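You operate a simulated robot arm through the tools that you are given. There is no shell and no other tool.

Carry out the task below with a simulated robot arm. There is one attempt and no reset: what you move stays moved.

TASK
Season the soup as the recipe card says, then stir it in.
Fine: one tip of a jar is one shake; top line first; jars and steel serving spoon back on the worktop; the third jar stays. Set down upright: what you pick out.

The check looks at the end state, three seconds after you hand in, the way a careful person would. Anything else that was tipped, shoved, dropped, spilled or broken makes it a failure.

THE ROBOT
A 7-joint arm with a two-finger parallel gripper, fixed in place. Base frame: the origin is at the foot of the arm, x ahead of it, y to its left, z up; the work surface is at about z = 0.9. Units: m, degrees, N and s.
Its first joint turns from -166.0 to 166.0 degrees. Payload 4.4 kg.
The TCP is the grasp point between the finger pads, 0.023 m short of the fingertips. In the tool frame z runs along the fingers and y along their closing line. The gripper opens to 0.094 m. The fingers are 0.038 m wide and 0.01 m thick; the gripper's body (0.054 by 0.096 m) begins 0.039 m behind the TCP.
Orientation is that of the tool frame in the base frame, as [roll, pitch, yaw] about the fixed x, y, z axes, in that order (R = Rz(yaw) Ry(pitch) Rx(roll)). With the fingers straight down and closing along the base's y, the tool's x points along the base's -x, its y along +y and its z along -z.

THE INTERFACE
- The arm moves only by the tool arm_command. Its argument "steps" is a list of rows, each an object of numbers (a shift or turn left out is 0, a gripper value left out holds the last): "claw": the closure, from 0 (fully open) to 1 (shut); "tx", "ty", "tz": the shift along the tool's x, y, z in m; "rx", "ry", "rz": the turn, a rotation vector about the tool's x, y, z in degrees. In form: [{"claw": .., "tx": .., "ty": .., "tz": .., "rx": .., "ry": .., "rz": ..}, ...]. A call has 1 to 20 rows; each row shifts and turns the commanded pose from where the row before left it, along the tool's axes as they then stand. Rows are played at 5 a second. More than 0.05 m and 8.6 degrees between two rows, or a gripper value outside its range, and nothing of the call is played. A pose out of reach is approached as far as the arm can. The call stops where the force on the tool passes 40 N (or 10 N more than at its start, if that is more) or the arm is blocked; 0.2 s more then pass. The fingers move at their own pace (about 0.072 m/s each) and stop on an object; they squeeze with about 41 N. The grip force told is the motor's: it shows also when the fingers shut on nothing. Time passes only in rows, and 0.2 s behind the last, so rows that do not move let the fingers close. It gives the time, the measured TCP pose, the force on the tool (base axes), the opening and the grip force at its end, in the units of the frame above (readings bear some noise), with the torque about the TCP (base axes, N m) and any sound that the robot's microphone picked up.
- Cameras (640 x 400 px; columns grow to the right, rows downward): "scene" is fixed at [0.2319, 0.5078, 1.6364]; the picture's right is [-0.51, -0.86, 0.00], its down [-0.54, 0.32, -0.78] and it looks along [0.67, -0.40, -0.62] (base axes); focal length 327 px, centre (320, 200). "wrist" rides on the gripper at [0.086, 0.016, -0.074] in the tool frame; the picture's right is [-0.18, 0.98, 0.00], its down [-0.58, -0.11, -0.81] and it looks along [-0.79, -0.15, 0.59] (tool axes); focal length 243 px, centre (320, 200).
- get_image(camera): a new picture of that camera. It takes no simulated time.
- pixel_to_xyz(camera, pixels): for up to 12 pixels [column, row] of the newest picture of that camera ("zoom" is the newest enlarged one), the place [x, y, z] in the base frame of the surface seen there, good to about 0.003 m, but the place of the scene camera against the robot may be out by one fixed shift of up to 0.018 m in any direction. It takes no simulated time.
- inspect(camera, box): a new picture of the part [left, top, right, bottom] of that camera's present view, enlarged. It takes no simulated time.
- finish_job(): hands the job in; it is judged then, once.

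Open the gripper and draw the arm clear of the work before you hand the job in, unless the task says otherwise.

The tools are called after "Request:" as name(argument=value, ...) on one line, values as JSON. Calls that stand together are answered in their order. arm_command: Moves the arm, as the interface text tells. Its arguments: {"type":"object","properties":{"steps":{"type":"array","items":{"type":"object","properties":{"claw":{"type":"number"},"tx":{"type":"number"},"ty":{"type":"number"},"tz":{"type":"number"},"rx":{"type":"number"},"ry":{"type":"number"},"rz":{"type":"number"}}}}},"required":["steps"]} The other tools are called the same way: get_image (camera) takes a picture; pixel_to_xyz (camera, pixels) gives the place of the surface under pixels of a picture; inspect (camera, box) takes an enlarged picture of a part of a camera's view; finish_job () hands the job in.

At the start:

```text
t: 0.0
tool_pos: [0.7106, -0.0483, 1.3682]
tool_rot: [-180.0, 0.0, 179.9]
ft_force: [-0.1, -0.2, 0.0]
torque: [-0.01, -0.03, -0.02]
grip_width: 0.0941
finger_force: 0.1
```

scene: 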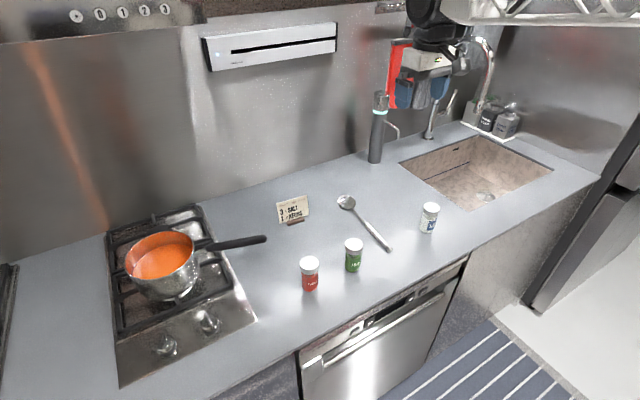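
wrist: 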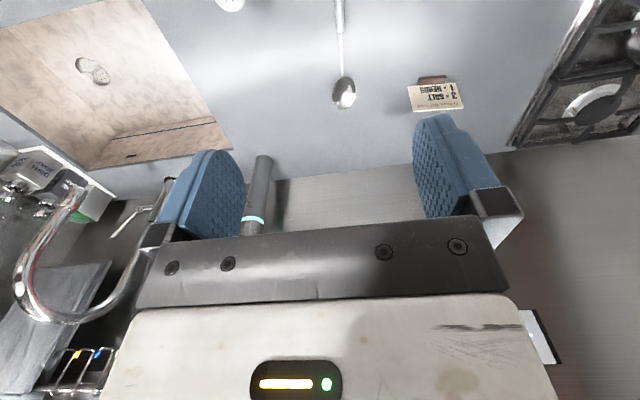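

The scene shows a pot of soup at left (160,260), a recipe card at (292,209), three jars at (310,272), (353,254), (429,217), and a spoon at (365,220). I'll zoom in on the card and the jars.

Request:
inspect(camera="scene", box=[262, 185, 322, 230])

Request:
inspect(camera="scene", box=[280, 180, 460, 300])

Request:
inspect(camera="scene", box=[90, 190, 290, 315])

```text
8.89 times, centred on (292, 208) of scene
```

zoom: 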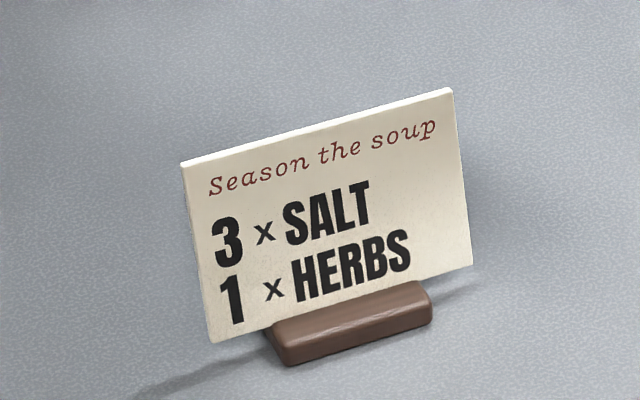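

```text
3.33 times, centred on (370, 240) of scene
```

zoom: 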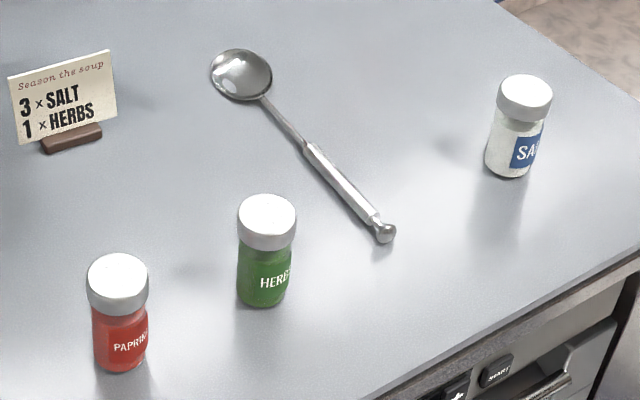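

```text
3.20 times, centred on (190, 252) of scene
```

zoom: 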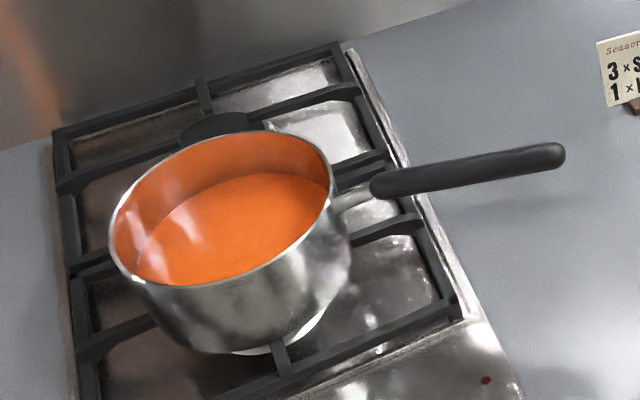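

The card reads 3 × SALT, then 1 × HERBS; salt is the far jar (429,217), herbs the green one (353,254), and paprika (310,272) stays. I'll take a fresh scene picture and measure points on everything.

Request:
get_image(camera="scene")

Request:
pixel_to_xyz(camera="scene", pixels=[[431, 207], [427, 232], [354, 243], [352, 270], [309, 262], [310, 289], [345, 202], [367, 226], [389, 249], [375, 237], [293, 222], [440, 240]])

Request:
pixel_to_xyz(camera="scene", pixels=[[127, 270], [194, 250], [160, 233], [160, 279], [145, 240], [160, 263], [212, 247], [262, 239], [240, 242], [170, 297], [190, 240], [175, 250]])

```text
taken
```

scene: 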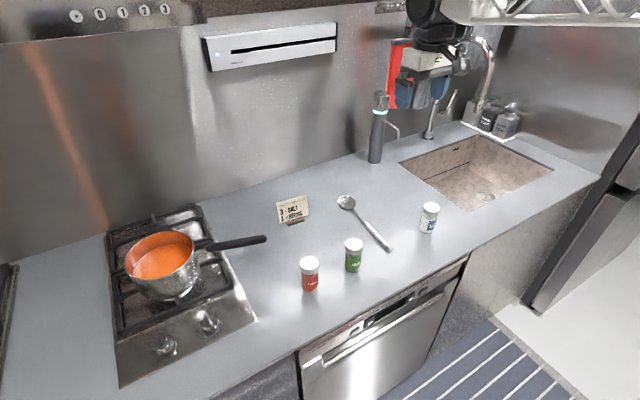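

```text
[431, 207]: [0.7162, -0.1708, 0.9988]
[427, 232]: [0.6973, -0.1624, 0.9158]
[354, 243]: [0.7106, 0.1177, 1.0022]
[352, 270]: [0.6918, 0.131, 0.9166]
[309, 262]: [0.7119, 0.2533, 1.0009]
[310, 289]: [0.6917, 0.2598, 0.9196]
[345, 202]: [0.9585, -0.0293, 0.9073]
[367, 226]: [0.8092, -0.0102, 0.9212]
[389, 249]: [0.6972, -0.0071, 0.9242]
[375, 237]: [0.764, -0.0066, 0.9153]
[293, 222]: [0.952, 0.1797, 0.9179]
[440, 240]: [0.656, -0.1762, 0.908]
```

```text
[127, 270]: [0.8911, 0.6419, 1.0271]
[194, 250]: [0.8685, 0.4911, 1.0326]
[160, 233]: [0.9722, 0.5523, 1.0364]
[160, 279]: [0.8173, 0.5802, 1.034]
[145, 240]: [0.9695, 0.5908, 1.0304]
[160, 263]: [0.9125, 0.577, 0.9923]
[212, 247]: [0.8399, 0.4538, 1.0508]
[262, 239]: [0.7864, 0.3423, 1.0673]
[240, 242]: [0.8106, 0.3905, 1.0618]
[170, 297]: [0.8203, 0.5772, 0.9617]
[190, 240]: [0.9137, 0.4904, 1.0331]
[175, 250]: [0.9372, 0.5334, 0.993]
```

Rough positions: salt ≈(0.707,-0.166), herbs ≈(0.70,0.124), and the pot centre ≈(0.892,0.567) with its rim at z≈1.03. I'll look at the gripper in the scene view and take a wrist picture to work out the scene camera's shift.

Request:
inspect(camera="scene", box=[360, 0, 520, 110])

Request:
get_image(camera="wrist")

Request:
pixel_to_xyz(camera="wrist", pixels=[[344, 80], [432, 78], [344, 95], [340, 30], [341, 5], [300, 100], [231, 3], [448, 79], [420, 79], [380, 50]])

Request:
pixel_to_xyz(camera="scene", pixels=[[345, 209], [341, 198], [350, 202], [286, 223], [301, 219], [330, 240], [400, 200], [355, 208], [360, 216]])

```text
3.64 times, centred on (440, 55) of scene
```

zoom: 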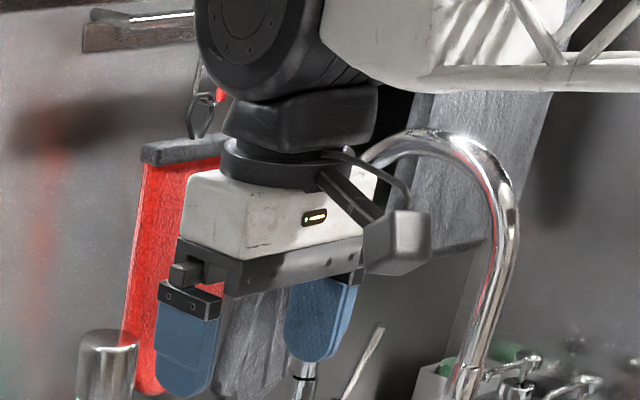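

```text
taken
```

wrist: 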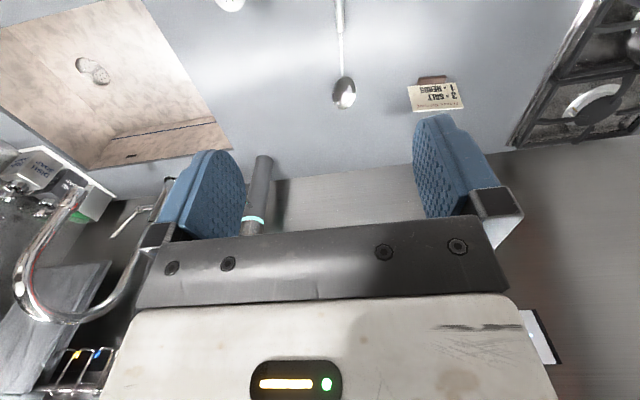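

```text
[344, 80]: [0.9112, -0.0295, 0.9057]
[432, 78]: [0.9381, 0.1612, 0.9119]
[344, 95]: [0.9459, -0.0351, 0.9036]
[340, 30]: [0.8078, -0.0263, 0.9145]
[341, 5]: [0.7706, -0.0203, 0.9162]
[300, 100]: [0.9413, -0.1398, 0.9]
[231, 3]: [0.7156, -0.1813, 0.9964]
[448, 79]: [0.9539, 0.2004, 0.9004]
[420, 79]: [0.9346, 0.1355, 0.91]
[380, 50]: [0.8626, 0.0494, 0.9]
```

```text
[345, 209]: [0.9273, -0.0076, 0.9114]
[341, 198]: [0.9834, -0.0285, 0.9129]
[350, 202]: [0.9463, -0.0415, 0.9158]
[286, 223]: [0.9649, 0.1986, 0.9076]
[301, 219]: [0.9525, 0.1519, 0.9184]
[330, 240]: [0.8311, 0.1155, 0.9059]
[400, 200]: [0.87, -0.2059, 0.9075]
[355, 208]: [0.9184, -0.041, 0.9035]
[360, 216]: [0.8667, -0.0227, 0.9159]
```

The wrist camera puts the worktop at z=0.900, so the scene view is shifted by about (+0.006,+0.015,+0.007). The camera box sits on the tool's +x side, which faces the robot, so for side grasps I want it on top and I'll try a half turn about the tool's z in free air.

Request:
arm_command(steps=[{"claw": 0, "tx": 0.04}, {"tx": 0.04}, {"tx": 0.04}, {"rz": 8}, {"rz": 8}, {"rz": 8}, {"rz": 8}, {"rz": 8}, {"rz": 8}, {"rz": 8}, {"rz": 8}, {"rz": 8}, {"rz": 8}, {"rz": 8}, {"rz": 2}])

```text
t: 3.2
tool_pos: [0.591, -0.0475, 1.3686]
tool_rot: [180.0, 0.0, 90.0]
ft_force: [-0.5, -0.3, 0.5]
torque: [-0.01, 0.01, -0.01]
grip_width: 0.0938
finger_force: 0.1
```

The quarter turn worked and yaw is now 90°. I'll continue with another 90° the same way to bring yaw to 0.

Request:
arm_command(steps=[{"rz": 8}, {"rz": 8}, {"rz": 8}, {"rz": 8}, {"rz": 8}, {"rz": 8}, {"rz": 8}, {"rz": 8}, {"rz": 8}, {"rz": 8}, {"rz": 8}, {"rz": 2}, {}])

Request:
get_image(camera="scene")

```text
t: 6.0
tool_pos: [0.5927, -0.0486, 1.3679]
tool_rot: [-179.7, 0.0, 2.5]
ft_force: [0.8, 0.5, -0.3]
torque: [0.02, 0.01, -0.02]
grip_width: 0.0938
finger_force: 0.1
```

```text
taken
```

scene: 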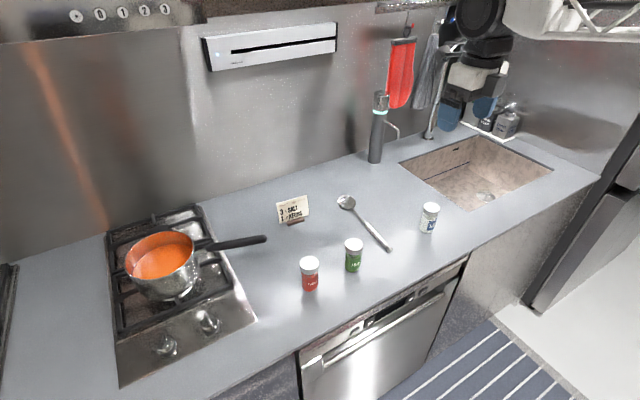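

Yaw came out at 2.5° instead of 0, so either the arm was lagging or the last joint is at its limit. I'll wait a moment and read the pose again.

Request:
arm_command(steps=[{}, {}, {}])

```text
t: 6.8
tool_pos: [0.592, -0.0497, 1.3678]
tool_rot: [-179.8, 0.1, 2.6]
ft_force: [-0.4, 0.6, 0.2]
torque: [-0.02, -0.01, 0.03]
grip_width: 0.0939
finger_force: 0.0
```

The reading holds at 2.6°, so that is a joint limit. A heading off to the side avoids it: I'll turn back to yaw 45° and then pitch up about 65°, so the tool points left-forward and 25° below level with the camera on top.

Request:
arm_command(steps=[{"rz": -7.5}, {"rz": -7.5}, {"rz": -7.5}, {"rz": -7.5}, {"rz": -7.5}, {"rz": -7.5}, {"ry": 5}, {"ry": 5}, {"ry": 5}, {"ry": 5}, {"ry": 5}, {"ry": 5}, {"ry": 5}, {}])

Request:
get_image(camera="scene")

```text
t: 9.8
tool_pos: [0.5921, -0.0473, 1.3674]
tool_rot: [179.9, -35.0, 44.9]
ft_force: [-0.7, -0.3, 0.0]
torque: [0.01, 0.03, 0.0]
grip_width: 0.0939
finger_force: 0.1
```

```text
taken
```

scene: 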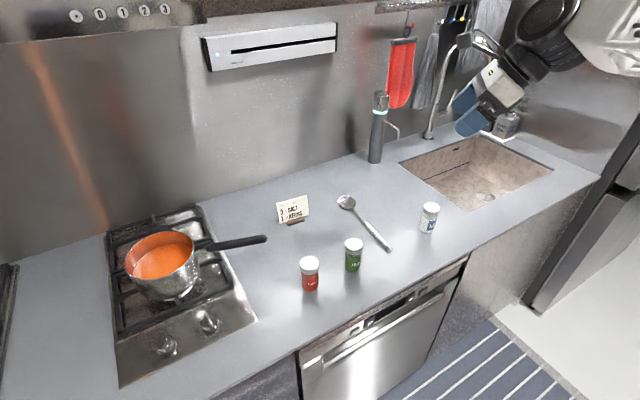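

The pose follows well at [180,-35,45]. I'll continue pitching up to 65° and go on towards level to check that the range is there.

Request:
arm_command(steps=[{"ry": 6}, {"ry": 6}, {"ry": 6}, {"ry": 6}, {"ry": 6}, {}, {}])

Request:
get_image(camera="scene")

Request:
get_image(camera="wrist")

```text
t: 11.4
tool_pos: [0.59, -0.0482, 1.3674]
tool_rot: [180.0, -65.0, 45.0]
ft_force: [0.4, -0.8, 0.1]
torque: [0.0, 0.0, 0.02]
grip_width: 0.094
finger_force: 0.1
```

```text
taken
```

scene: 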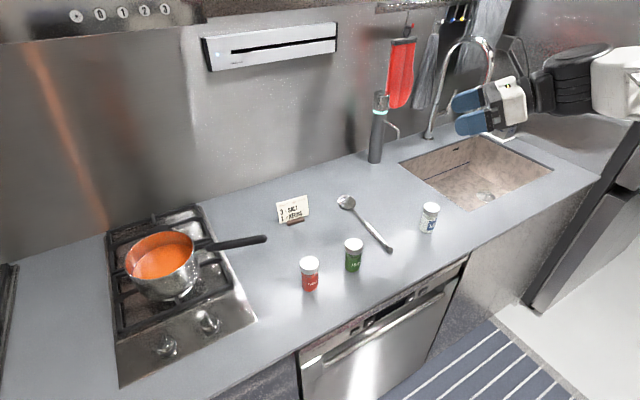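

```text
taken
```

wrist: 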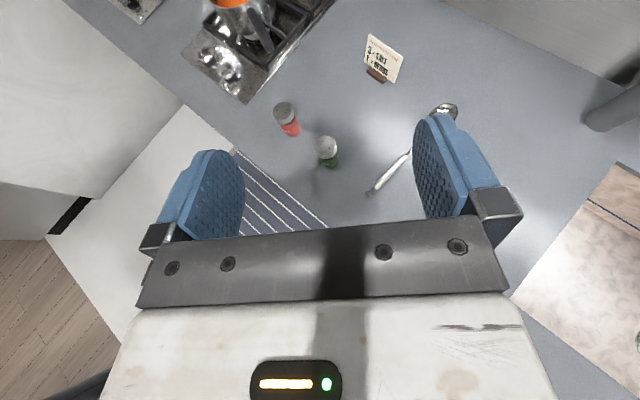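

The wrist view now shows herbs (327,150), paprika (286,118), the spoon (385,175) and part of the pot. I'll measure these in the unshifted wrist camera.

Request:
inspect(camera="wrist", box=[250, 70, 470, 210])

Request:
pixel_to_xyz(camera="wrist", pixels=[[327, 143], [328, 165], [284, 108], [291, 133], [370, 192], [385, 175], [405, 155], [445, 108], [322, 143], [333, 143], [379, 78], [230, 3]])

```text
2.86 times, centred on (360, 140) of wrist
```

zoom: 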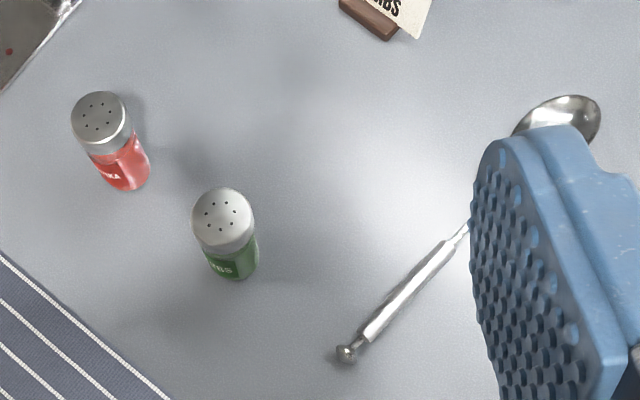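

```text
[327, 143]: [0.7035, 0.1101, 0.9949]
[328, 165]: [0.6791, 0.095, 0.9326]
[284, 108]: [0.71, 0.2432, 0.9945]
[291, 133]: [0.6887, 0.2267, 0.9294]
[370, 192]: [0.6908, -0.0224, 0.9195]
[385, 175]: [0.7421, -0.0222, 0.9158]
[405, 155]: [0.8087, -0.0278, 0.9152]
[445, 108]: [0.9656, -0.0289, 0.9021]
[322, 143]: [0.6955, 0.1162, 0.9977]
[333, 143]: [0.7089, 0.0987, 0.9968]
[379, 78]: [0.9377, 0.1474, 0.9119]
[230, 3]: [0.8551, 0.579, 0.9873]
```

I'll query the lid centres and edges more exactly in the enlarged picture.

Request:
pixel_to_xyz(camera="zoom", pixels=[[222, 217], [196, 217], [248, 217], [222, 192], [222, 240], [99, 117], [75, 117], [122, 110], [235, 272], [347, 353], [410, 285], [455, 238]])

```text
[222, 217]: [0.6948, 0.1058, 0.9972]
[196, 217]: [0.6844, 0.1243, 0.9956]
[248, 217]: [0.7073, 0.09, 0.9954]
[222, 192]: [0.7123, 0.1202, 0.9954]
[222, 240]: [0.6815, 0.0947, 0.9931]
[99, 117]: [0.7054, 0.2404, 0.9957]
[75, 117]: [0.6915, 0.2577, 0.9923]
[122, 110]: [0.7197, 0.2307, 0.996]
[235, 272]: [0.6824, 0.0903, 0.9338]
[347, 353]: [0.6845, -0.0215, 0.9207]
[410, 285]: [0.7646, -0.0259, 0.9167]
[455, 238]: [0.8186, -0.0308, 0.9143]
```

Herbs is centred at about (0.696,0.1065) with its top at z≈0.996 and a lid about 0.045 m across. I'll pitch up another 10° to a 15° tilt and move to a stand-off behind the salt jar at z≈1.10.

Request:
arm_command(steps=[{"ry": 5}, {"ry": 5}, {"tx": -0.02961, "ty": 0.01619, "tz": -0.00735}, {"tx": -0.02961, "ty": 0.01619, "tz": -0.00735}, {"tx": -0.02961, "ty": 0.01619, "tz": -0.00735}, {"tx": -0.02961, "ty": 0.01619, "tz": -0.00735}, {"tx": -0.02961, "ty": 0.01619, "tz": -0.00735}, {"tx": -0.02961, "ty": 0.01619, "tz": -0.00735}, {"tx": -0.02961, "ty": 0.01619, "tz": -0.00735}, {"tx": -0.02961, "ty": 0.01619, "tz": -0.00735}, {"tx": -0.02961, "ty": 0.01619, "tz": -0.00735}, {"tx": -0.02961, "ty": 0.01619, "tz": -0.00735}, {}])

Request:
get_image(camera="wrist")

Request:
get_image(camera="scene")

```text
t: 14.2
tool_pos: [0.6003, -0.2684, 1.0994]
tool_rot: [179.9, -75.1, 45.1]
ft_force: [0.9, -0.2, 0.0]
torque: [-0.03, 0.03, 0.01]
grip_width: 0.0941
finger_force: 0.1
```

```text
taken
```

wrist: 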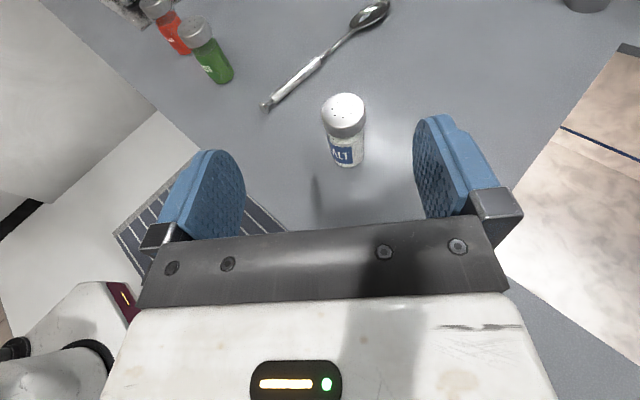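

```text
taken
```

scene: 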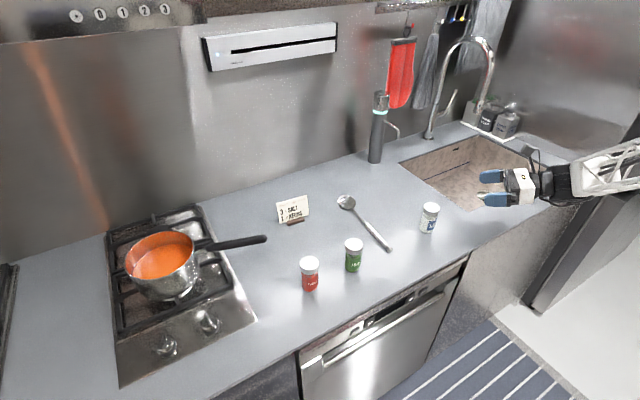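

The salt jar is clear at (343,130) in the wrist view. I'll zoom in to locate its axis and the seam under the lid.

Request:
inspect(camera="wrist", box=[295, 80, 391, 180])

Request:
pixel_to_xyz(camera="wrist", pixels=[[343, 106], [325, 106], [361, 106], [343, 95], [343, 118], [346, 132], [328, 142], [363, 138], [350, 165], [333, 160], [361, 155], [348, 150]])

```text
4.00 times, centred on (343, 130) of wrist
```

zoom: 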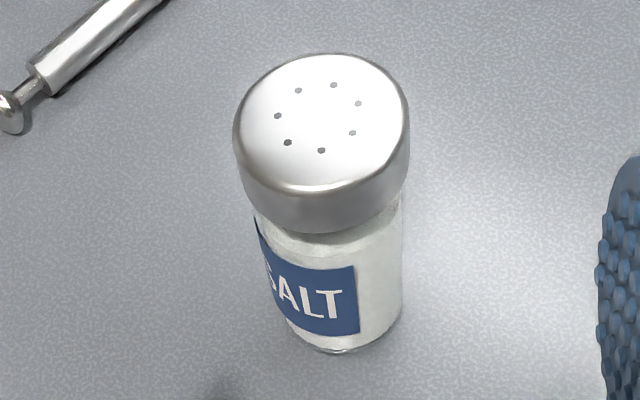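

```text
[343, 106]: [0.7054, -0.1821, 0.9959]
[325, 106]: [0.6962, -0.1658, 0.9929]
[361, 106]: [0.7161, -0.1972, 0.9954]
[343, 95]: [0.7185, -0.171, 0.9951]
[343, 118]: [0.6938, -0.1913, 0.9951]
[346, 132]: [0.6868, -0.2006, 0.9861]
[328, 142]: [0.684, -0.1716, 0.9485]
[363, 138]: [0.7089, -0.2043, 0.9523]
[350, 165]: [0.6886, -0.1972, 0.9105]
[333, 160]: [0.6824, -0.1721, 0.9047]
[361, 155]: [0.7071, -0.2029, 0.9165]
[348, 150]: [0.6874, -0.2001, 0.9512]
```

The salt jar's axis is at about (0.702,-0.185), with a body radius of 0.02 and the lid seam near z 0.97. I'll go down to z≈0.945 at this stand-off and correct the sideways offset.

Request:
arm_command(steps=[{"tx": -0.02485, "ty": 0.00218, "tz": 0.00667}, {"tx": -0.02485, "ty": 0.00218, "tz": 0.00667}, {"tx": -0.02485, "ty": 0.00218, "tz": 0.00667}, {"tx": -0.02485, "ty": 0.00218, "tz": 0.00667}, {"tx": -0.02485, "ty": 0.00218, "tz": 0.00667}, {"tx": -0.02485, "ty": 0.00218, "tz": 0.00667}, {}])

Request:
get_image(camera="wrist")

Request:
get_image(camera="scene")

```text
t: 15.8
tool_pos: [0.6108, -0.2774, 0.9443]
tool_rot: [-180.0, -75.0, 45.0]
ft_force: [0.1, -0.2, 0.5]
torque: [0.01, 0.0, -0.02]
grip_width: 0.0943
finger_force: 0.1
```

```text
taken
```

wrist: 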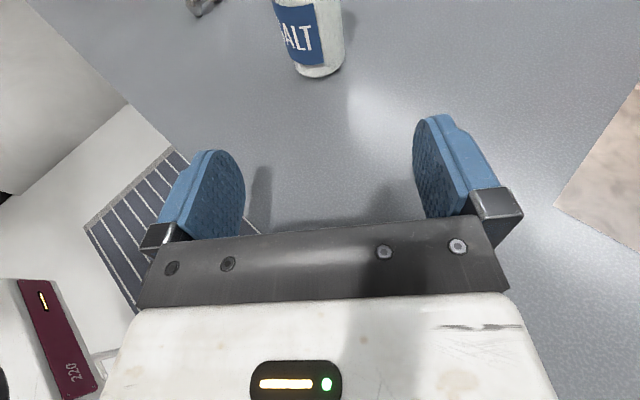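

```text
taken
```

scene: 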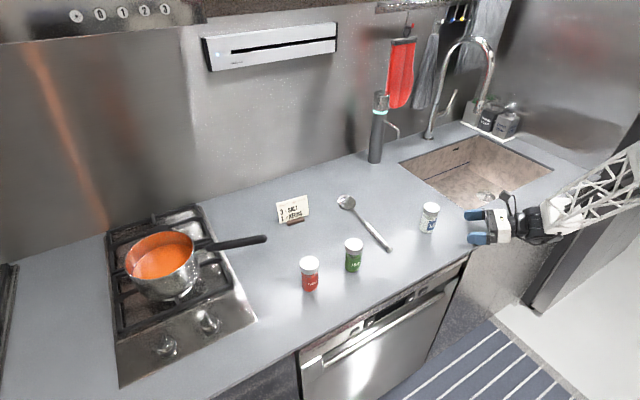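

I've reached (0.6108,-0.2774,0.944). I'll measure the jar's visible sides from here to check its sideways alignment.

Request:
pixel_to_xyz(camera="wrist", pixels=[[318, 73], [295, 65], [342, 62], [310, 30], [318, 50], [325, 30], [300, 72], [335, 72], [285, 30], [338, 30], [320, 10], [342, 45]])

```text
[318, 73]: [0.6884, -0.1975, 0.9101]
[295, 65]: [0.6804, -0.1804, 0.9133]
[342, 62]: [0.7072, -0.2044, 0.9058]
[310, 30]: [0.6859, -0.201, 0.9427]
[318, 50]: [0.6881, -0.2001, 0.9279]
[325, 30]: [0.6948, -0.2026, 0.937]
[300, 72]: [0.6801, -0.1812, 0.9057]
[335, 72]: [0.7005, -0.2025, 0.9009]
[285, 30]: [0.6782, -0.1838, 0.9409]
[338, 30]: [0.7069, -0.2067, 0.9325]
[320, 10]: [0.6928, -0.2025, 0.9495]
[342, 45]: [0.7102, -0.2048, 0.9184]
```

The circle fit keeps the axis at about (0.7015,-0.185), so I'm within ~1.5 mm sideways. I'll advance level by 0.125 m so the jar sits between the pads.

Request:
arm_command(steps=[{"tx": 0.00539, "ty": -0.0002, "tz": 0.02013}, {"tx": 0.00539, "ty": -0.0002, "tz": 0.02013}, {"tx": 0.00539, "ty": -0.0002, "tz": 0.02013}, {"tx": 0.00539, "ty": -0.0002, "tz": 0.02013}, {"tx": 0.00539, "ty": -0.0002, "tz": 0.02013}, {"tx": 0.00539, "ty": -0.0002, "tz": 0.02013}, {}])

Request:
get_image(camera="wrist")

Request:
inspect(camera="scene", box=[380, 170, 540, 270])

```text
t: 17.4
tool_pos: [0.6984, -0.1859, 0.9464]
tool_rot: [-180.0, -74.9, 45.0]
ft_force: [0.5, -0.8, -0.5]
torque: [0.0, -0.02, 0.02]
grip_width: 0.0939
finger_force: 0.0
```

```text
taken
```

wrist: 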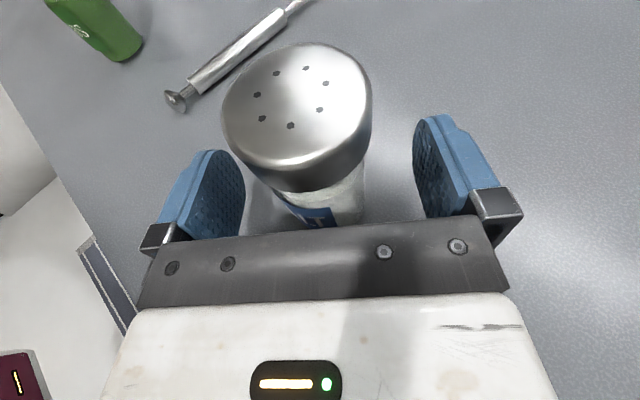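

```text
4.00 times, centred on (460, 220) of scene
```

zoom: 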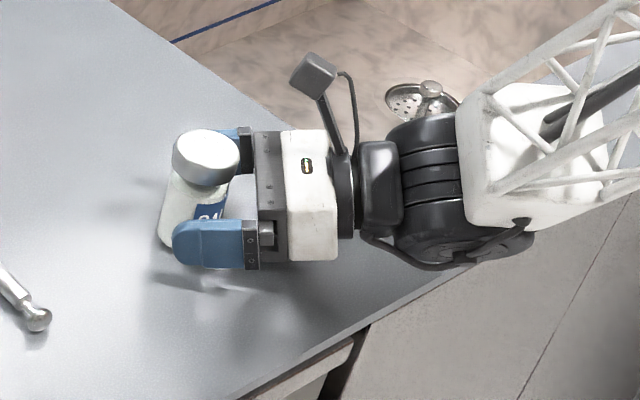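

The lid centre at (298,112) matches a jar centred between the pads. I'll close the gripper.

Request:
arm_command(steps=[{"claw": 0.45}, {}, {"claw": 1}, {}, {}, {}])

Request:
get_image(camera="wrist")

```text
t: 18.8
tool_pos: [0.6995, -0.187, 0.946]
tool_rot: [180.0, -74.9, 45.0]
ft_force: [0.7, 0.5, 0.6]
torque: [0.03, 0.01, 0.0]
grip_width: 0.0463
finger_force: 41.0
```

```text
taken
```

wrist: 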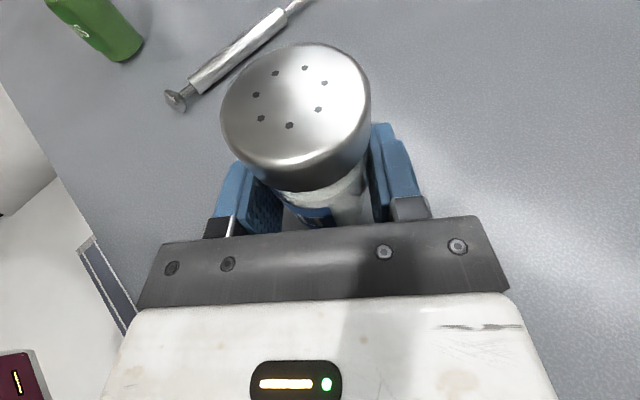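

The grip is firm at 0.046 m and 41 N. I'll lift the jar straight up to z≈1.20, keeping it upright.

Request:
arm_command(steps=[{"tx": 0.01, "tz": -0.00268}, {"tx": 0.02, "tz": -0.00536}, {"tx": 0.03067, "tz": -0.00822}, {"tx": 0.03067, "tz": -0.00822}, {"tx": 0.03067, "tz": -0.00822}, {"tx": 0.03067, "tz": -0.00822}, {"tx": 0.03067, "tz": -0.00822}, {"tx": 0.03067, "tz": -0.00822}, {"tx": 0.03067, "tz": -0.00822}, {}])

Request:
get_image(camera="scene")

Request:
get_image(camera="wrist")

```text
t: 21.0
tool_pos: [0.6977, -0.1874, 1.1998]
tool_rot: [179.9, -75.0, 44.9]
ft_force: [-0.7, -0.4, -1.2]
torque: [-0.01, 0.01, 0.01]
grip_width: 0.0463
finger_force: 41.0
```

```text
taken
```

scene: 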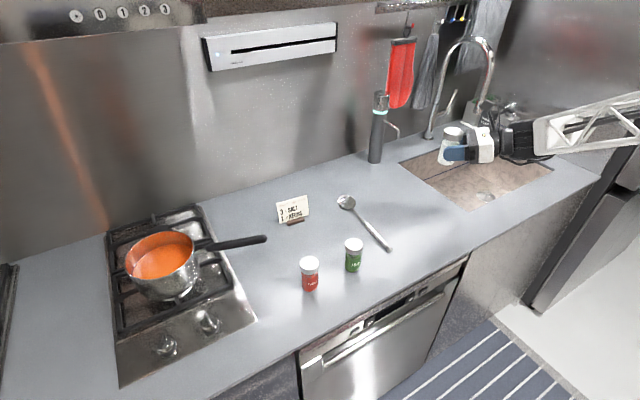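

```text
taken
```

wrist: 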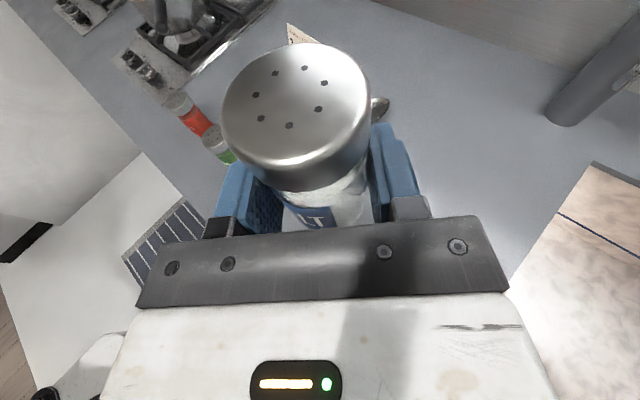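

The jar is held upright. I'll carry it level towards the pot to about (0.758,0.293,1.20) and then turn the heading to 70°.

Request:
arm_command(steps=[{"tx": 0.00412, "ty": -0.01238, "tz": 0.01537}, {"tx": 0.00823, "ty": -0.02475, "tz": 0.03073}, {"tx": 0.00823, "ty": -0.02475, "tz": 0.03073}, {"tx": 0.00823, "ty": -0.02475, "tz": 0.03073}, {"tx": 0.00823, "ty": -0.02475, "tz": 0.03073}, {"tx": 0.00823, "ty": -0.02475, "tz": 0.03073}, {"tx": 0.00823, "ty": -0.02475, "tz": 0.03073}, {"tx": 0.00823, "ty": -0.02475, "tz": 0.03073}, {"tx": 0.00823, "ty": -0.02475, "tz": 0.03073}, {"tx": 0.00823, "ty": -0.02475, "tz": 0.03073}, {"tx": 0.00823, "ty": -0.02475, "tz": 0.03073}, {"tx": 0.00823, "ty": -0.02475, "tz": 0.03073}, {"tx": 0.00412, "ty": -0.01238, "tz": 0.01537}, {"rx": 4.83, "rz": -1.294}, {"rx": 4.83, "rz": -1.294}, {"rx": 4.83, "rz": -1.294}, {"rx": 4.83, "rz": -1.294}, {"rx": 4.83, "rz": -1.294}, {}])

Request:
get_image(camera="scene")

Request:
get_image(camera="wrist")

```text
t: 25.0
tool_pos: [0.7581, 0.2927, 1.2006]
tool_rot: [-179.9, -75.0, 70.0]
ft_force: [-0.2, 0.4, -0.8]
torque: [0.03, 0.0, 0.02]
grip_width: 0.0462
finger_force: 41.3
```

```text
taken
```

scene: 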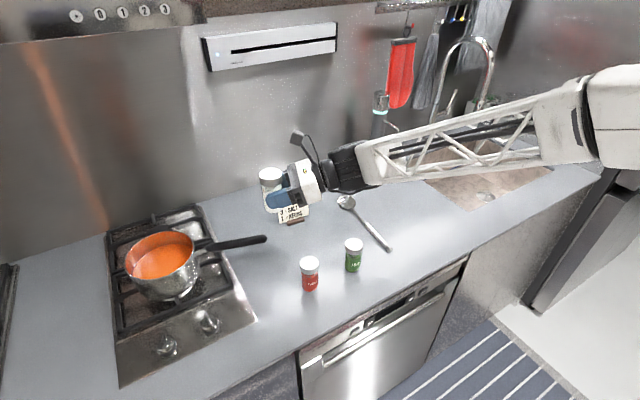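

```text
taken
```

wrist: 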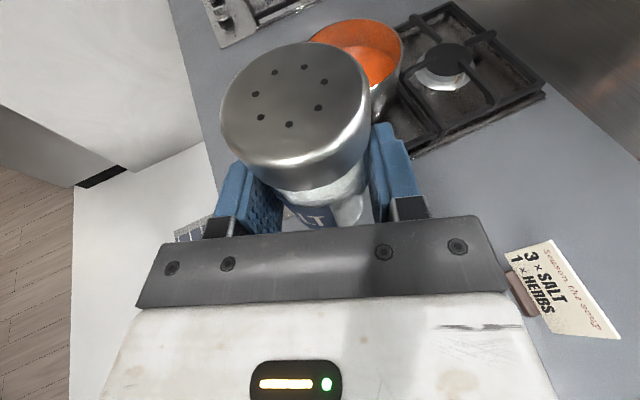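

The pot is visible behind the jar in the wrist view at about (362,50). I'll enlarge that area and measure the rim and the soup.

Request:
inspect(camera="wrist", box=[280, 0, 440, 100])

Request:
pixel_to_xyz(camera="wrist", pixels=[[315, 33], [330, 24], [345, 20], [370, 20], [390, 29], [401, 40], [401, 55], [394, 72], [375, 50], [360, 50], [375, 85], [385, 70]])

```text
4.00 times, centred on (360, 50) of wrist
```

zoom: 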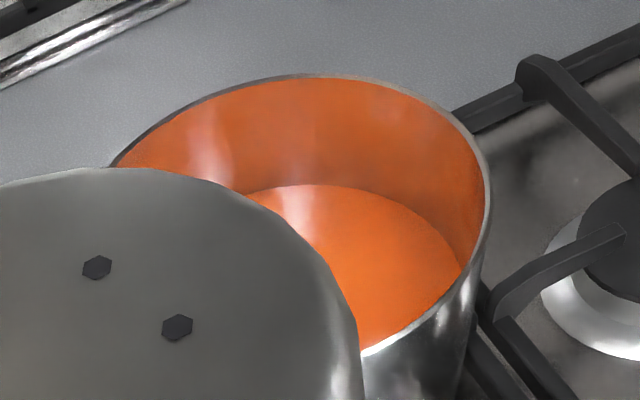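

```text
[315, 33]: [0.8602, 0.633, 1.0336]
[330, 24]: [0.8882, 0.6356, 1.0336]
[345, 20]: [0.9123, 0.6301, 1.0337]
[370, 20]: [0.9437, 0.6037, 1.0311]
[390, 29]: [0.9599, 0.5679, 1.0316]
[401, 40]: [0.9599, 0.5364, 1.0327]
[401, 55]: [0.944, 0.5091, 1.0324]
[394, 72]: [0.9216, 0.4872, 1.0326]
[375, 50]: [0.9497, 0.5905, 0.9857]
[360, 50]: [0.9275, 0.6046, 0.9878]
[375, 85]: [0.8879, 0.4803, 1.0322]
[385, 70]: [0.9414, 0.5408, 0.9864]
```

The circle fit gives the pot centre (0.8835,0.5575), radius 0.078, rim z 1.033 and soup z 0.987. I'll move the jar over the pot, with the TCP at about (0.900,0.555,1.20).

Request:
arm_command(steps=[{"tx": 0.00954, "ty": 0.00549, "tz": 0.0356}, {"tx": 0.00954, "ty": 0.00549, "tz": 0.0356}, {"tx": 0.00954, "ty": 0.00549, "tz": 0.0356}, {"tx": 0.00954, "ty": 0.00549, "tz": 0.0356}, {"tx": 0.00954, "ty": 0.00549, "tz": 0.0356}, {"tx": 0.00954, "ty": 0.00549, "tz": 0.0356}, {"tx": 0.00954, "ty": 0.00549, "tz": 0.0356}, {"tx": 0.00954, "ty": 0.00549, "tz": 0.0356}, {}, {}])

Request:
get_image(camera="scene")

Request:
get_image(camera="wrist")

```text
t: 27.2
tool_pos: [0.8999, 0.5579, 1.1992]
tool_rot: [-179.9, -75.0, 69.9]
ft_force: [-0.2, 0.2, -1.7]
torque: [-0.01, 0.01, 0.0]
grip_width: 0.0461
finger_force: 41.0
```

```text
taken
```

scene: 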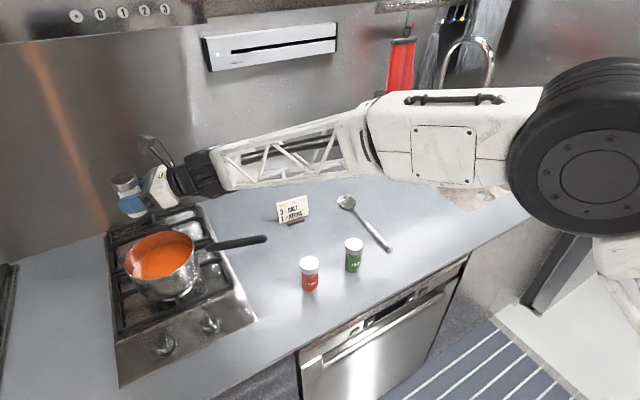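

```text
taken
```

wrist: 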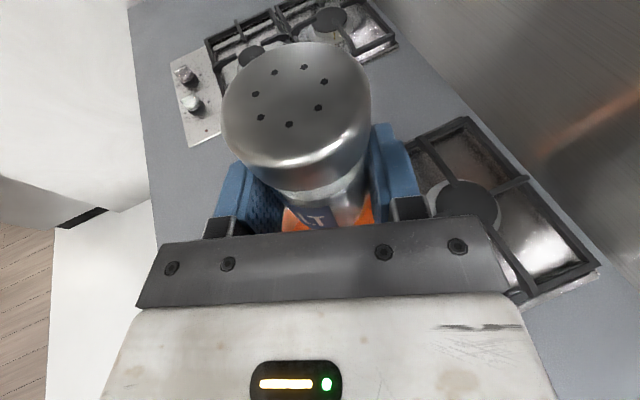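

The jar is over the pot, with orange soup visible between the fingers. I'll level the tool with a 15° pitch and roll back 40° as a first check of the motion.

Request:
arm_command(steps=[{"ry": 5}, {"ry": 5}, {"ry": 5}, {"rz": -8}, {"rz": -8}, {"rz": -8}, {"rz": -8}, {"rz": -8}, {}])

Request:
get_image(camera="scene")

```text
t: 29.2
tool_pos: [0.9016, 0.5563, 1.1981]
tool_rot: [90.0, -50.0, 160.0]
ft_force: [0.5, -0.1, -1.6]
torque: [-0.03, 0.0, 0.04]
grip_width: 0.0463
finger_force: 41.2
```

```text
taken
```

scene: 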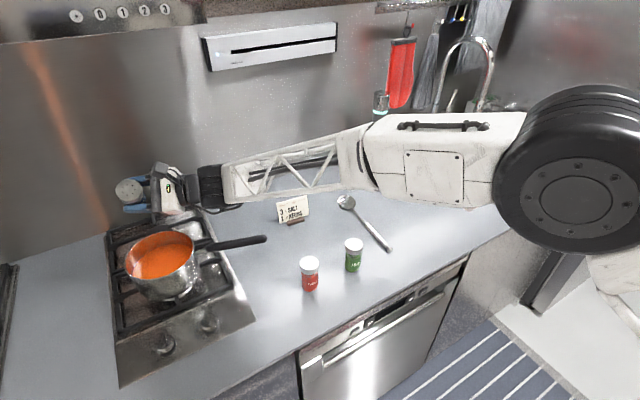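

The roll works as planned, with the top leaning 40° to the left. I'll continue to about 144° for the first salt shake and hold.

Request:
arm_command(steps=[{"rz": -8}, {"rz": -8}, {"rz": -8}, {"rz": -8}, {"rz": -8}, {"rz": -8}, {"rz": -8}, {"rz": -8}, {"rz": -8}, {"rz": -8}, {"rz": -8}, {"rz": -8}, {"rz": -8}, {}, {}])

Request:
get_image(camera="scene")

Request:
inspect(camera="scene", box=[80, 140, 280, 300])

Request:
get_image(camera="wrist")

```text
t: 32.4
tool_pos: [0.9006, 0.5556, 1.2007]
tool_rot: [90.0, 54.0, 160.0]
ft_force: [-0.7, -0.9, -0.7]
torque: [-0.02, 0.01, 0.0]
grip_width: 0.0461
finger_force: 41.2
```

```text
taken
```

scene: 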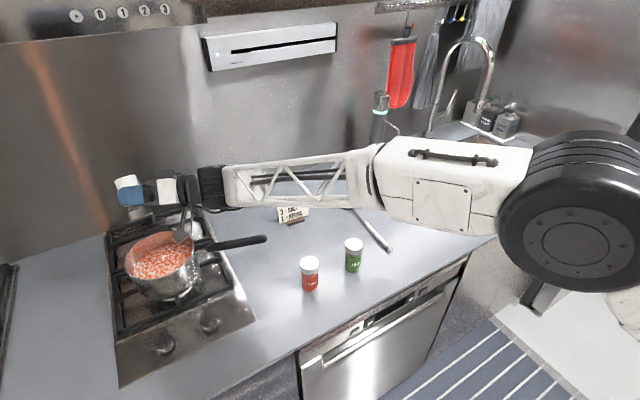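

```text
2.50 times, centred on (180, 220) of scene
```

zoom: 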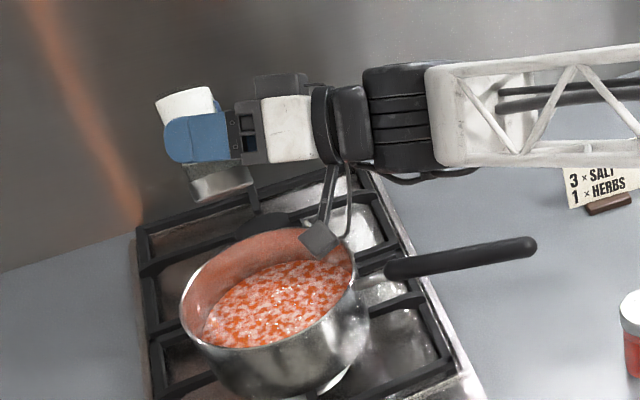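

```text
taken
```

wrist: 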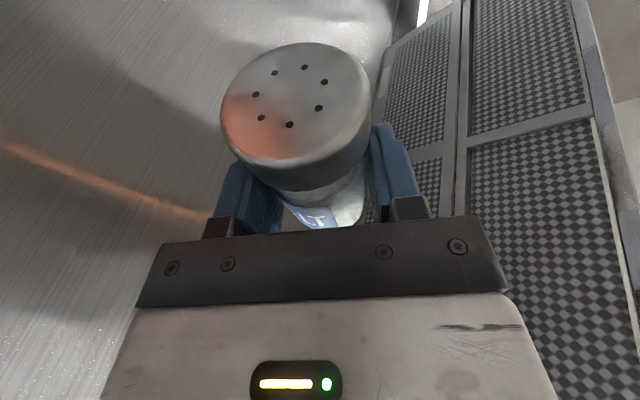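

White salt now covers the soup, so the first shake registered, and the jar is steady in the grip. I'll roll it fully back upright.

Request:
arm_command(steps=[{"rz": 8}, {"rz": 8}, {"rz": 8}, {"rz": 8}, {"rz": 8}, {"rz": 8}, {"rz": 8}, {"rz": 8}, {"rz": 8}, {"rz": 8}, {"rz": 8}, {"rz": 8}, {"rz": 8}, {"rz": 8}, {"rz": 8}, {"rz": 8}, {"rz": 8}, {"rz": 8}, {}, {}])

Request:
inspect(camera="scene", box=[80, 140, 280, 300])

```text
t: 36.6
tool_pos: [0.9011, 0.5556, 1.1986]
tool_rot: [-90.4, -89.9, -19.6]
ft_force: [0.1, -0.1, -0.3]
torque: [-0.05, 0.0, 0.01]
grip_width: 0.0463
finger_force: 40.4
```

```text
2.50 times, centred on (180, 220) of scene
```

zoom: 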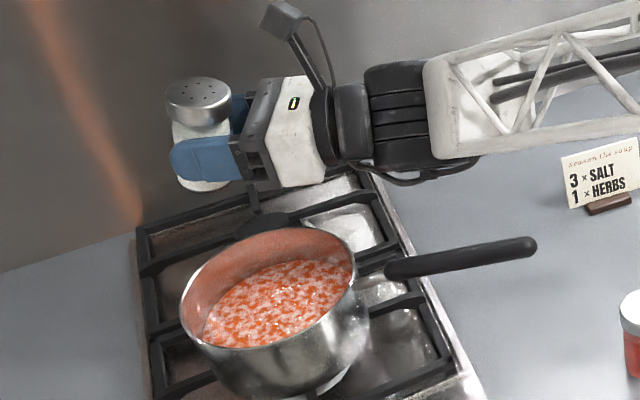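

The jar is upright again over the pot. I'll do the second salt tip with the same 144° roll and hold.

Request:
arm_command(steps=[{"rz": -8}, {"rz": -8}, {"rz": -8}, {"rz": -8}, {"rz": -8}, {"rz": -8}, {"rz": -8}, {"rz": -8}, {"rz": -8}, {"rz": -8}, {"rz": -8}, {"rz": -8}, {"rz": -8}, {"rz": -8}, {"rz": -8}, {"rz": -8}, {"rz": -8}, {"rz": -8}, {}, {}])

Request:
inspect(camera="scene", box=[80, 140, 280, 300])

```text
t: 40.8
tool_pos: [0.8996, 0.5579, 1.1989]
tool_rot: [90.1, 54.0, 160.1]
ft_force: [0.4, 0.3, -0.5]
torque: [0.01, 0.01, -0.04]
grip_width: 0.0464
finger_force: 41.5
```

```text
2.50 times, centred on (180, 220) of scene
```

zoom: 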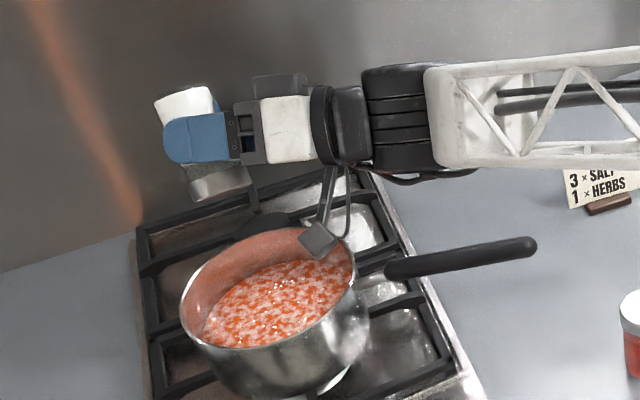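

The second tip is at full angle and the salt on the surface looks a little denser. I'll return the jar upright.

Request:
arm_command(steps=[{"rz": 8}, {"rz": 8}, {"rz": 8}, {"rz": 8}, {"rz": 8}, {"rz": 8}, {"rz": 8}, {"rz": 8}, {"rz": 8}, {"rz": 8}, {"rz": 8}, {"rz": 8}, {"rz": 8}, {"rz": 8}, {"rz": 8}, {"rz": 8}, {"rz": 8}, {"rz": 8}, {}, {}])

Request:
inspect(camera="scene", box=[80, 140, 280, 300])

Request:
get_image(camera="wrist")

```text
t: 45.0
tool_pos: [0.8998, 0.5547, 1.2]
tool_rot: [-88.0, -89.9, -22.0]
ft_force: [-0.5, 0.2, -0.9]
torque: [-0.02, 0.02, 0.0]
grip_width: 0.0465
finger_force: 40.7
```

```text
2.50 times, centred on (180, 220) of scene
```

zoom: 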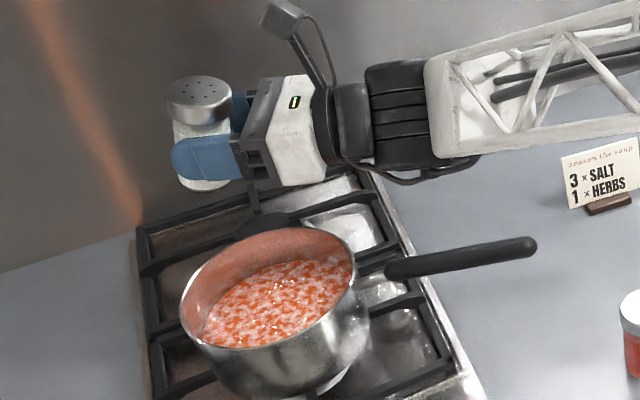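

```text
taken
```

wrist: 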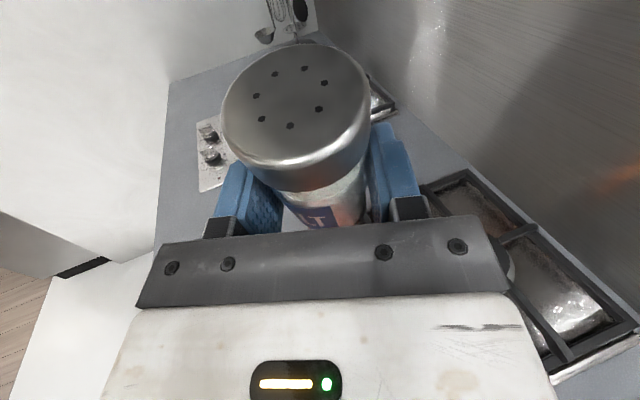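

The jar is upright and hasn't slipped (the lid is still at (298,105) in the wrist view). Now the third and last salt tip.

Request:
arm_command(steps=[{"rz": -8}, {"rz": -8}, {"rz": -8}, {"rz": -8}, {"rz": -8}, {"rz": -8}, {"rz": -8}, {"rz": -8}, {"rz": -8}, {"rz": -8}, {"rz": -8}, {"rz": -8}, {"rz": -8}, {"rz": -8}, {"rz": -8}, {"rz": -8}, {"rz": -8}, {"rz": -8}, {}, {}])

Request:
inspect(camera="scene", box=[80, 140, 280, 300])

```text
t: 49.2
tool_pos: [0.9013, 0.5559, 1.2006]
tool_rot: [90.0, 54.1, 160.0]
ft_force: [0.9, 0.4, -0.7]
torque: [-0.01, 0.01, 0.0]
grip_width: 0.0461
finger_force: 40.7
```

```text
2.50 times, centred on (180, 220) of scene
```

zoom: 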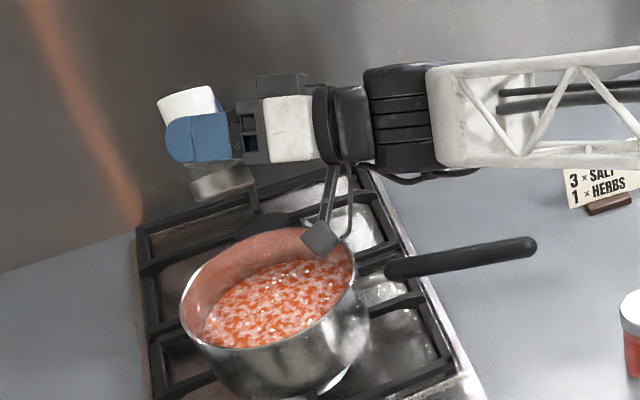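

After the third tip more white grains show on the soup. I'll roll the jar upright.

Request:
arm_command(steps=[{"rz": 8}, {"rz": 8}, {"rz": 8}, {"rz": 8}, {"rz": 8}, {"rz": 8}, {"rz": 8}, {"rz": 8}, {"rz": 8}, {"rz": 8}, {"rz": 8}, {"rz": 8}, {"rz": 8}, {"rz": 8}, {"rz": 8}, {"rz": 8}, {"rz": 8}, {"rz": 8}, {}])

Request:
inspect(camera="scene", box=[120, 220, 210, 300])

```text
t: 53.2
tool_pos: [0.9015, 0.5552, 1.1996]
tool_rot: [-87.6, -89.9, -22.3]
ft_force: [-0.2, 0.8, -0.6]
torque: [-0.03, -0.01, -0.03]
grip_width: 0.046
finger_force: 41.3
```

```text
5.00 times, centred on (165, 260) of scene
```

zoom: 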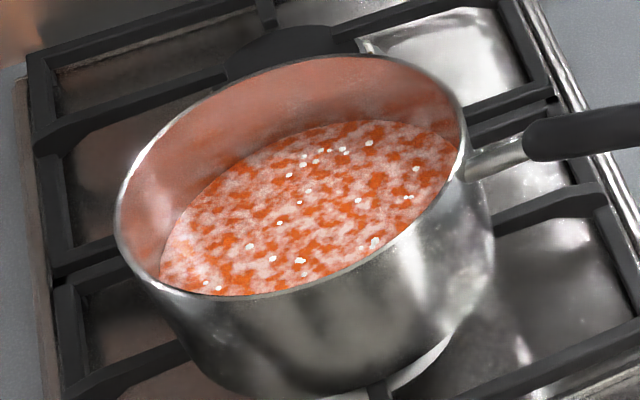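

Grains are spread over the soup and nothing is on the hob. I'll undo the pitch and back the salt jar away along the path it came by.

Request:
arm_command(steps=[{"ry": -5}, {"ry": -5}, {"ry": -5}, {"tx": -0.00954, "ty": -0.00549, "tz": -0.0356}, {"tx": -0.00954, "ty": -0.00549, "tz": -0.0356}, {"tx": -0.00954, "ty": -0.00549, "tz": -0.0356}, {"tx": -0.00954, "ty": -0.00549, "tz": -0.0356}, {"tx": -0.00954, "ty": -0.00549, "tz": -0.0356}, {"tx": -0.00954, "ty": -0.00549, "tz": -0.0356}, {"tx": -0.00954, "ty": -0.00549, "tz": -0.0356}, {"tx": -0.00954, "ty": -0.00549, "tz": -0.0356}, {"rx": -4.83, "rz": 1.294}, {"rx": -4.83, "rz": 1.294}, {"rx": -4.83, "rz": 1.294}, {"rx": -4.83, "rz": 1.294}, {"rx": -4.83, "rz": 1.294}, {}])

```text
t: 56.8
tool_pos: [0.7577, 0.293, 1.1999]
tool_rot: [-180.0, -75.0, 45.0]
ft_force: [1.0, 1.0, -1.5]
torque: [-0.03, 0.04, -0.03]
grip_width: 0.0461
finger_force: 41.1
```

The arm is at (0.758,0.293,1.20) with heading 45°. I'll carry the jar back above its old place at (0.698,-0.187).

Request:
arm_command(steps=[{"tx": -0.00412, "ty": 0.01238, "tz": -0.01537}, {"tx": -0.00823, "ty": 0.02475, "tz": -0.03073}, {"tx": -0.00823, "ty": 0.02475, "tz": -0.03073}, {"tx": -0.00823, "ty": 0.02475, "tz": -0.03073}, {"tx": -0.00823, "ty": 0.02475, "tz": -0.03073}, {"tx": -0.00823, "ty": 0.02475, "tz": -0.03073}, {"tx": -0.00823, "ty": 0.02475, "tz": -0.03073}, {"tx": -0.00823, "ty": 0.02475, "tz": -0.03073}, {"tx": -0.00823, "ty": 0.02475, "tz": -0.03073}, {"tx": -0.00823, "ty": 0.02475, "tz": -0.03073}, {"tx": -0.00823, "ty": 0.02475, "tz": -0.03073}, {"tx": -0.00823, "ty": 0.02475, "tz": -0.03073}, {"tx": -0.00412, "ty": 0.01238, "tz": -0.01537}, {}])

Request:
get_image(camera="scene")

Request:
get_image(camera="wrist")

```text
t: 59.8
tool_pos: [0.6988, -0.1876, 1.1981]
tool_rot: [-180.0, -74.9, 45.1]
ft_force: [-0.6, 0.5, -2.0]
torque: [-0.03, 0.03, -0.01]
grip_width: 0.0462
finger_force: 41.3
```

```text
taken
```

scene: 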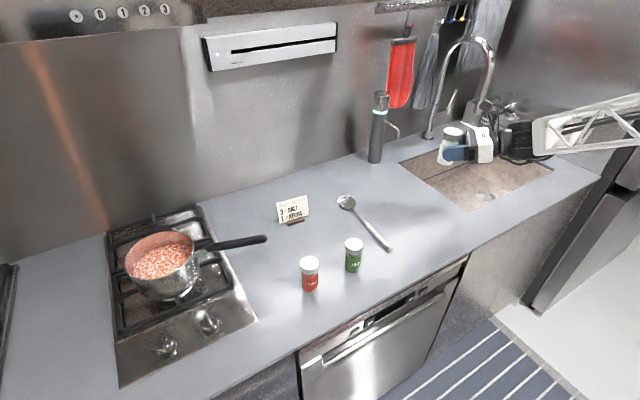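

```text
taken
```

wrist: 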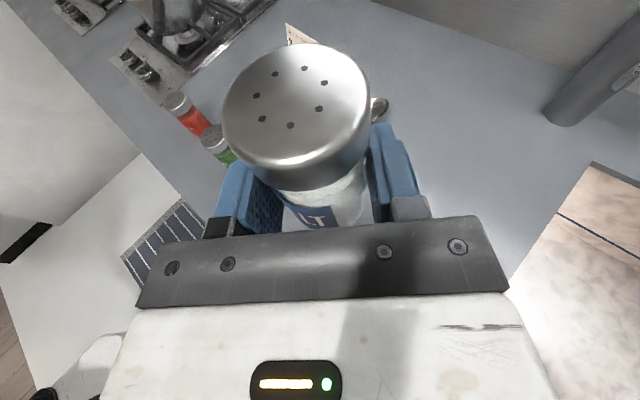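

The jar sits in the grip just as it did at pick-up. I'll lower it along the same line, stopping about 5 mm above the worktop.

Request:
arm_command(steps=[{"tx": -0.03067, "tz": 0.00822}, {"tx": -0.03067, "tz": 0.00822}, {"tx": -0.03067, "tz": 0.00822}, {"tx": -0.03067, "tz": 0.00822}, {"tx": -0.03067, "tz": 0.00822}, {"tx": -0.03067, "tz": 0.00822}, {"tx": -0.03067, "tz": 0.00822}, {"tx": -0.015, "tz": 0.00402}, {"tx": -0.01, "tz": 0.00268}, {}])

Request:
inspect(camera="scene", box=[380, 170, 540, 270])

```text
t: 62.0
tool_pos: [0.6971, -0.1862, 0.9509]
tool_rot: [-179.9, -75.0, 45.1]
ft_force: [0.3, 0.2, -0.1]
torque: [-0.01, -0.01, 0.0]
grip_width: 0.046
finger_force: 41.4
```

```text
4.00 times, centred on (460, 220) of scene
```

zoom: 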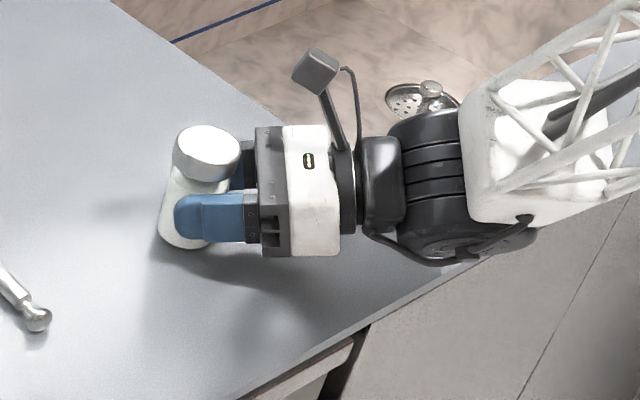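

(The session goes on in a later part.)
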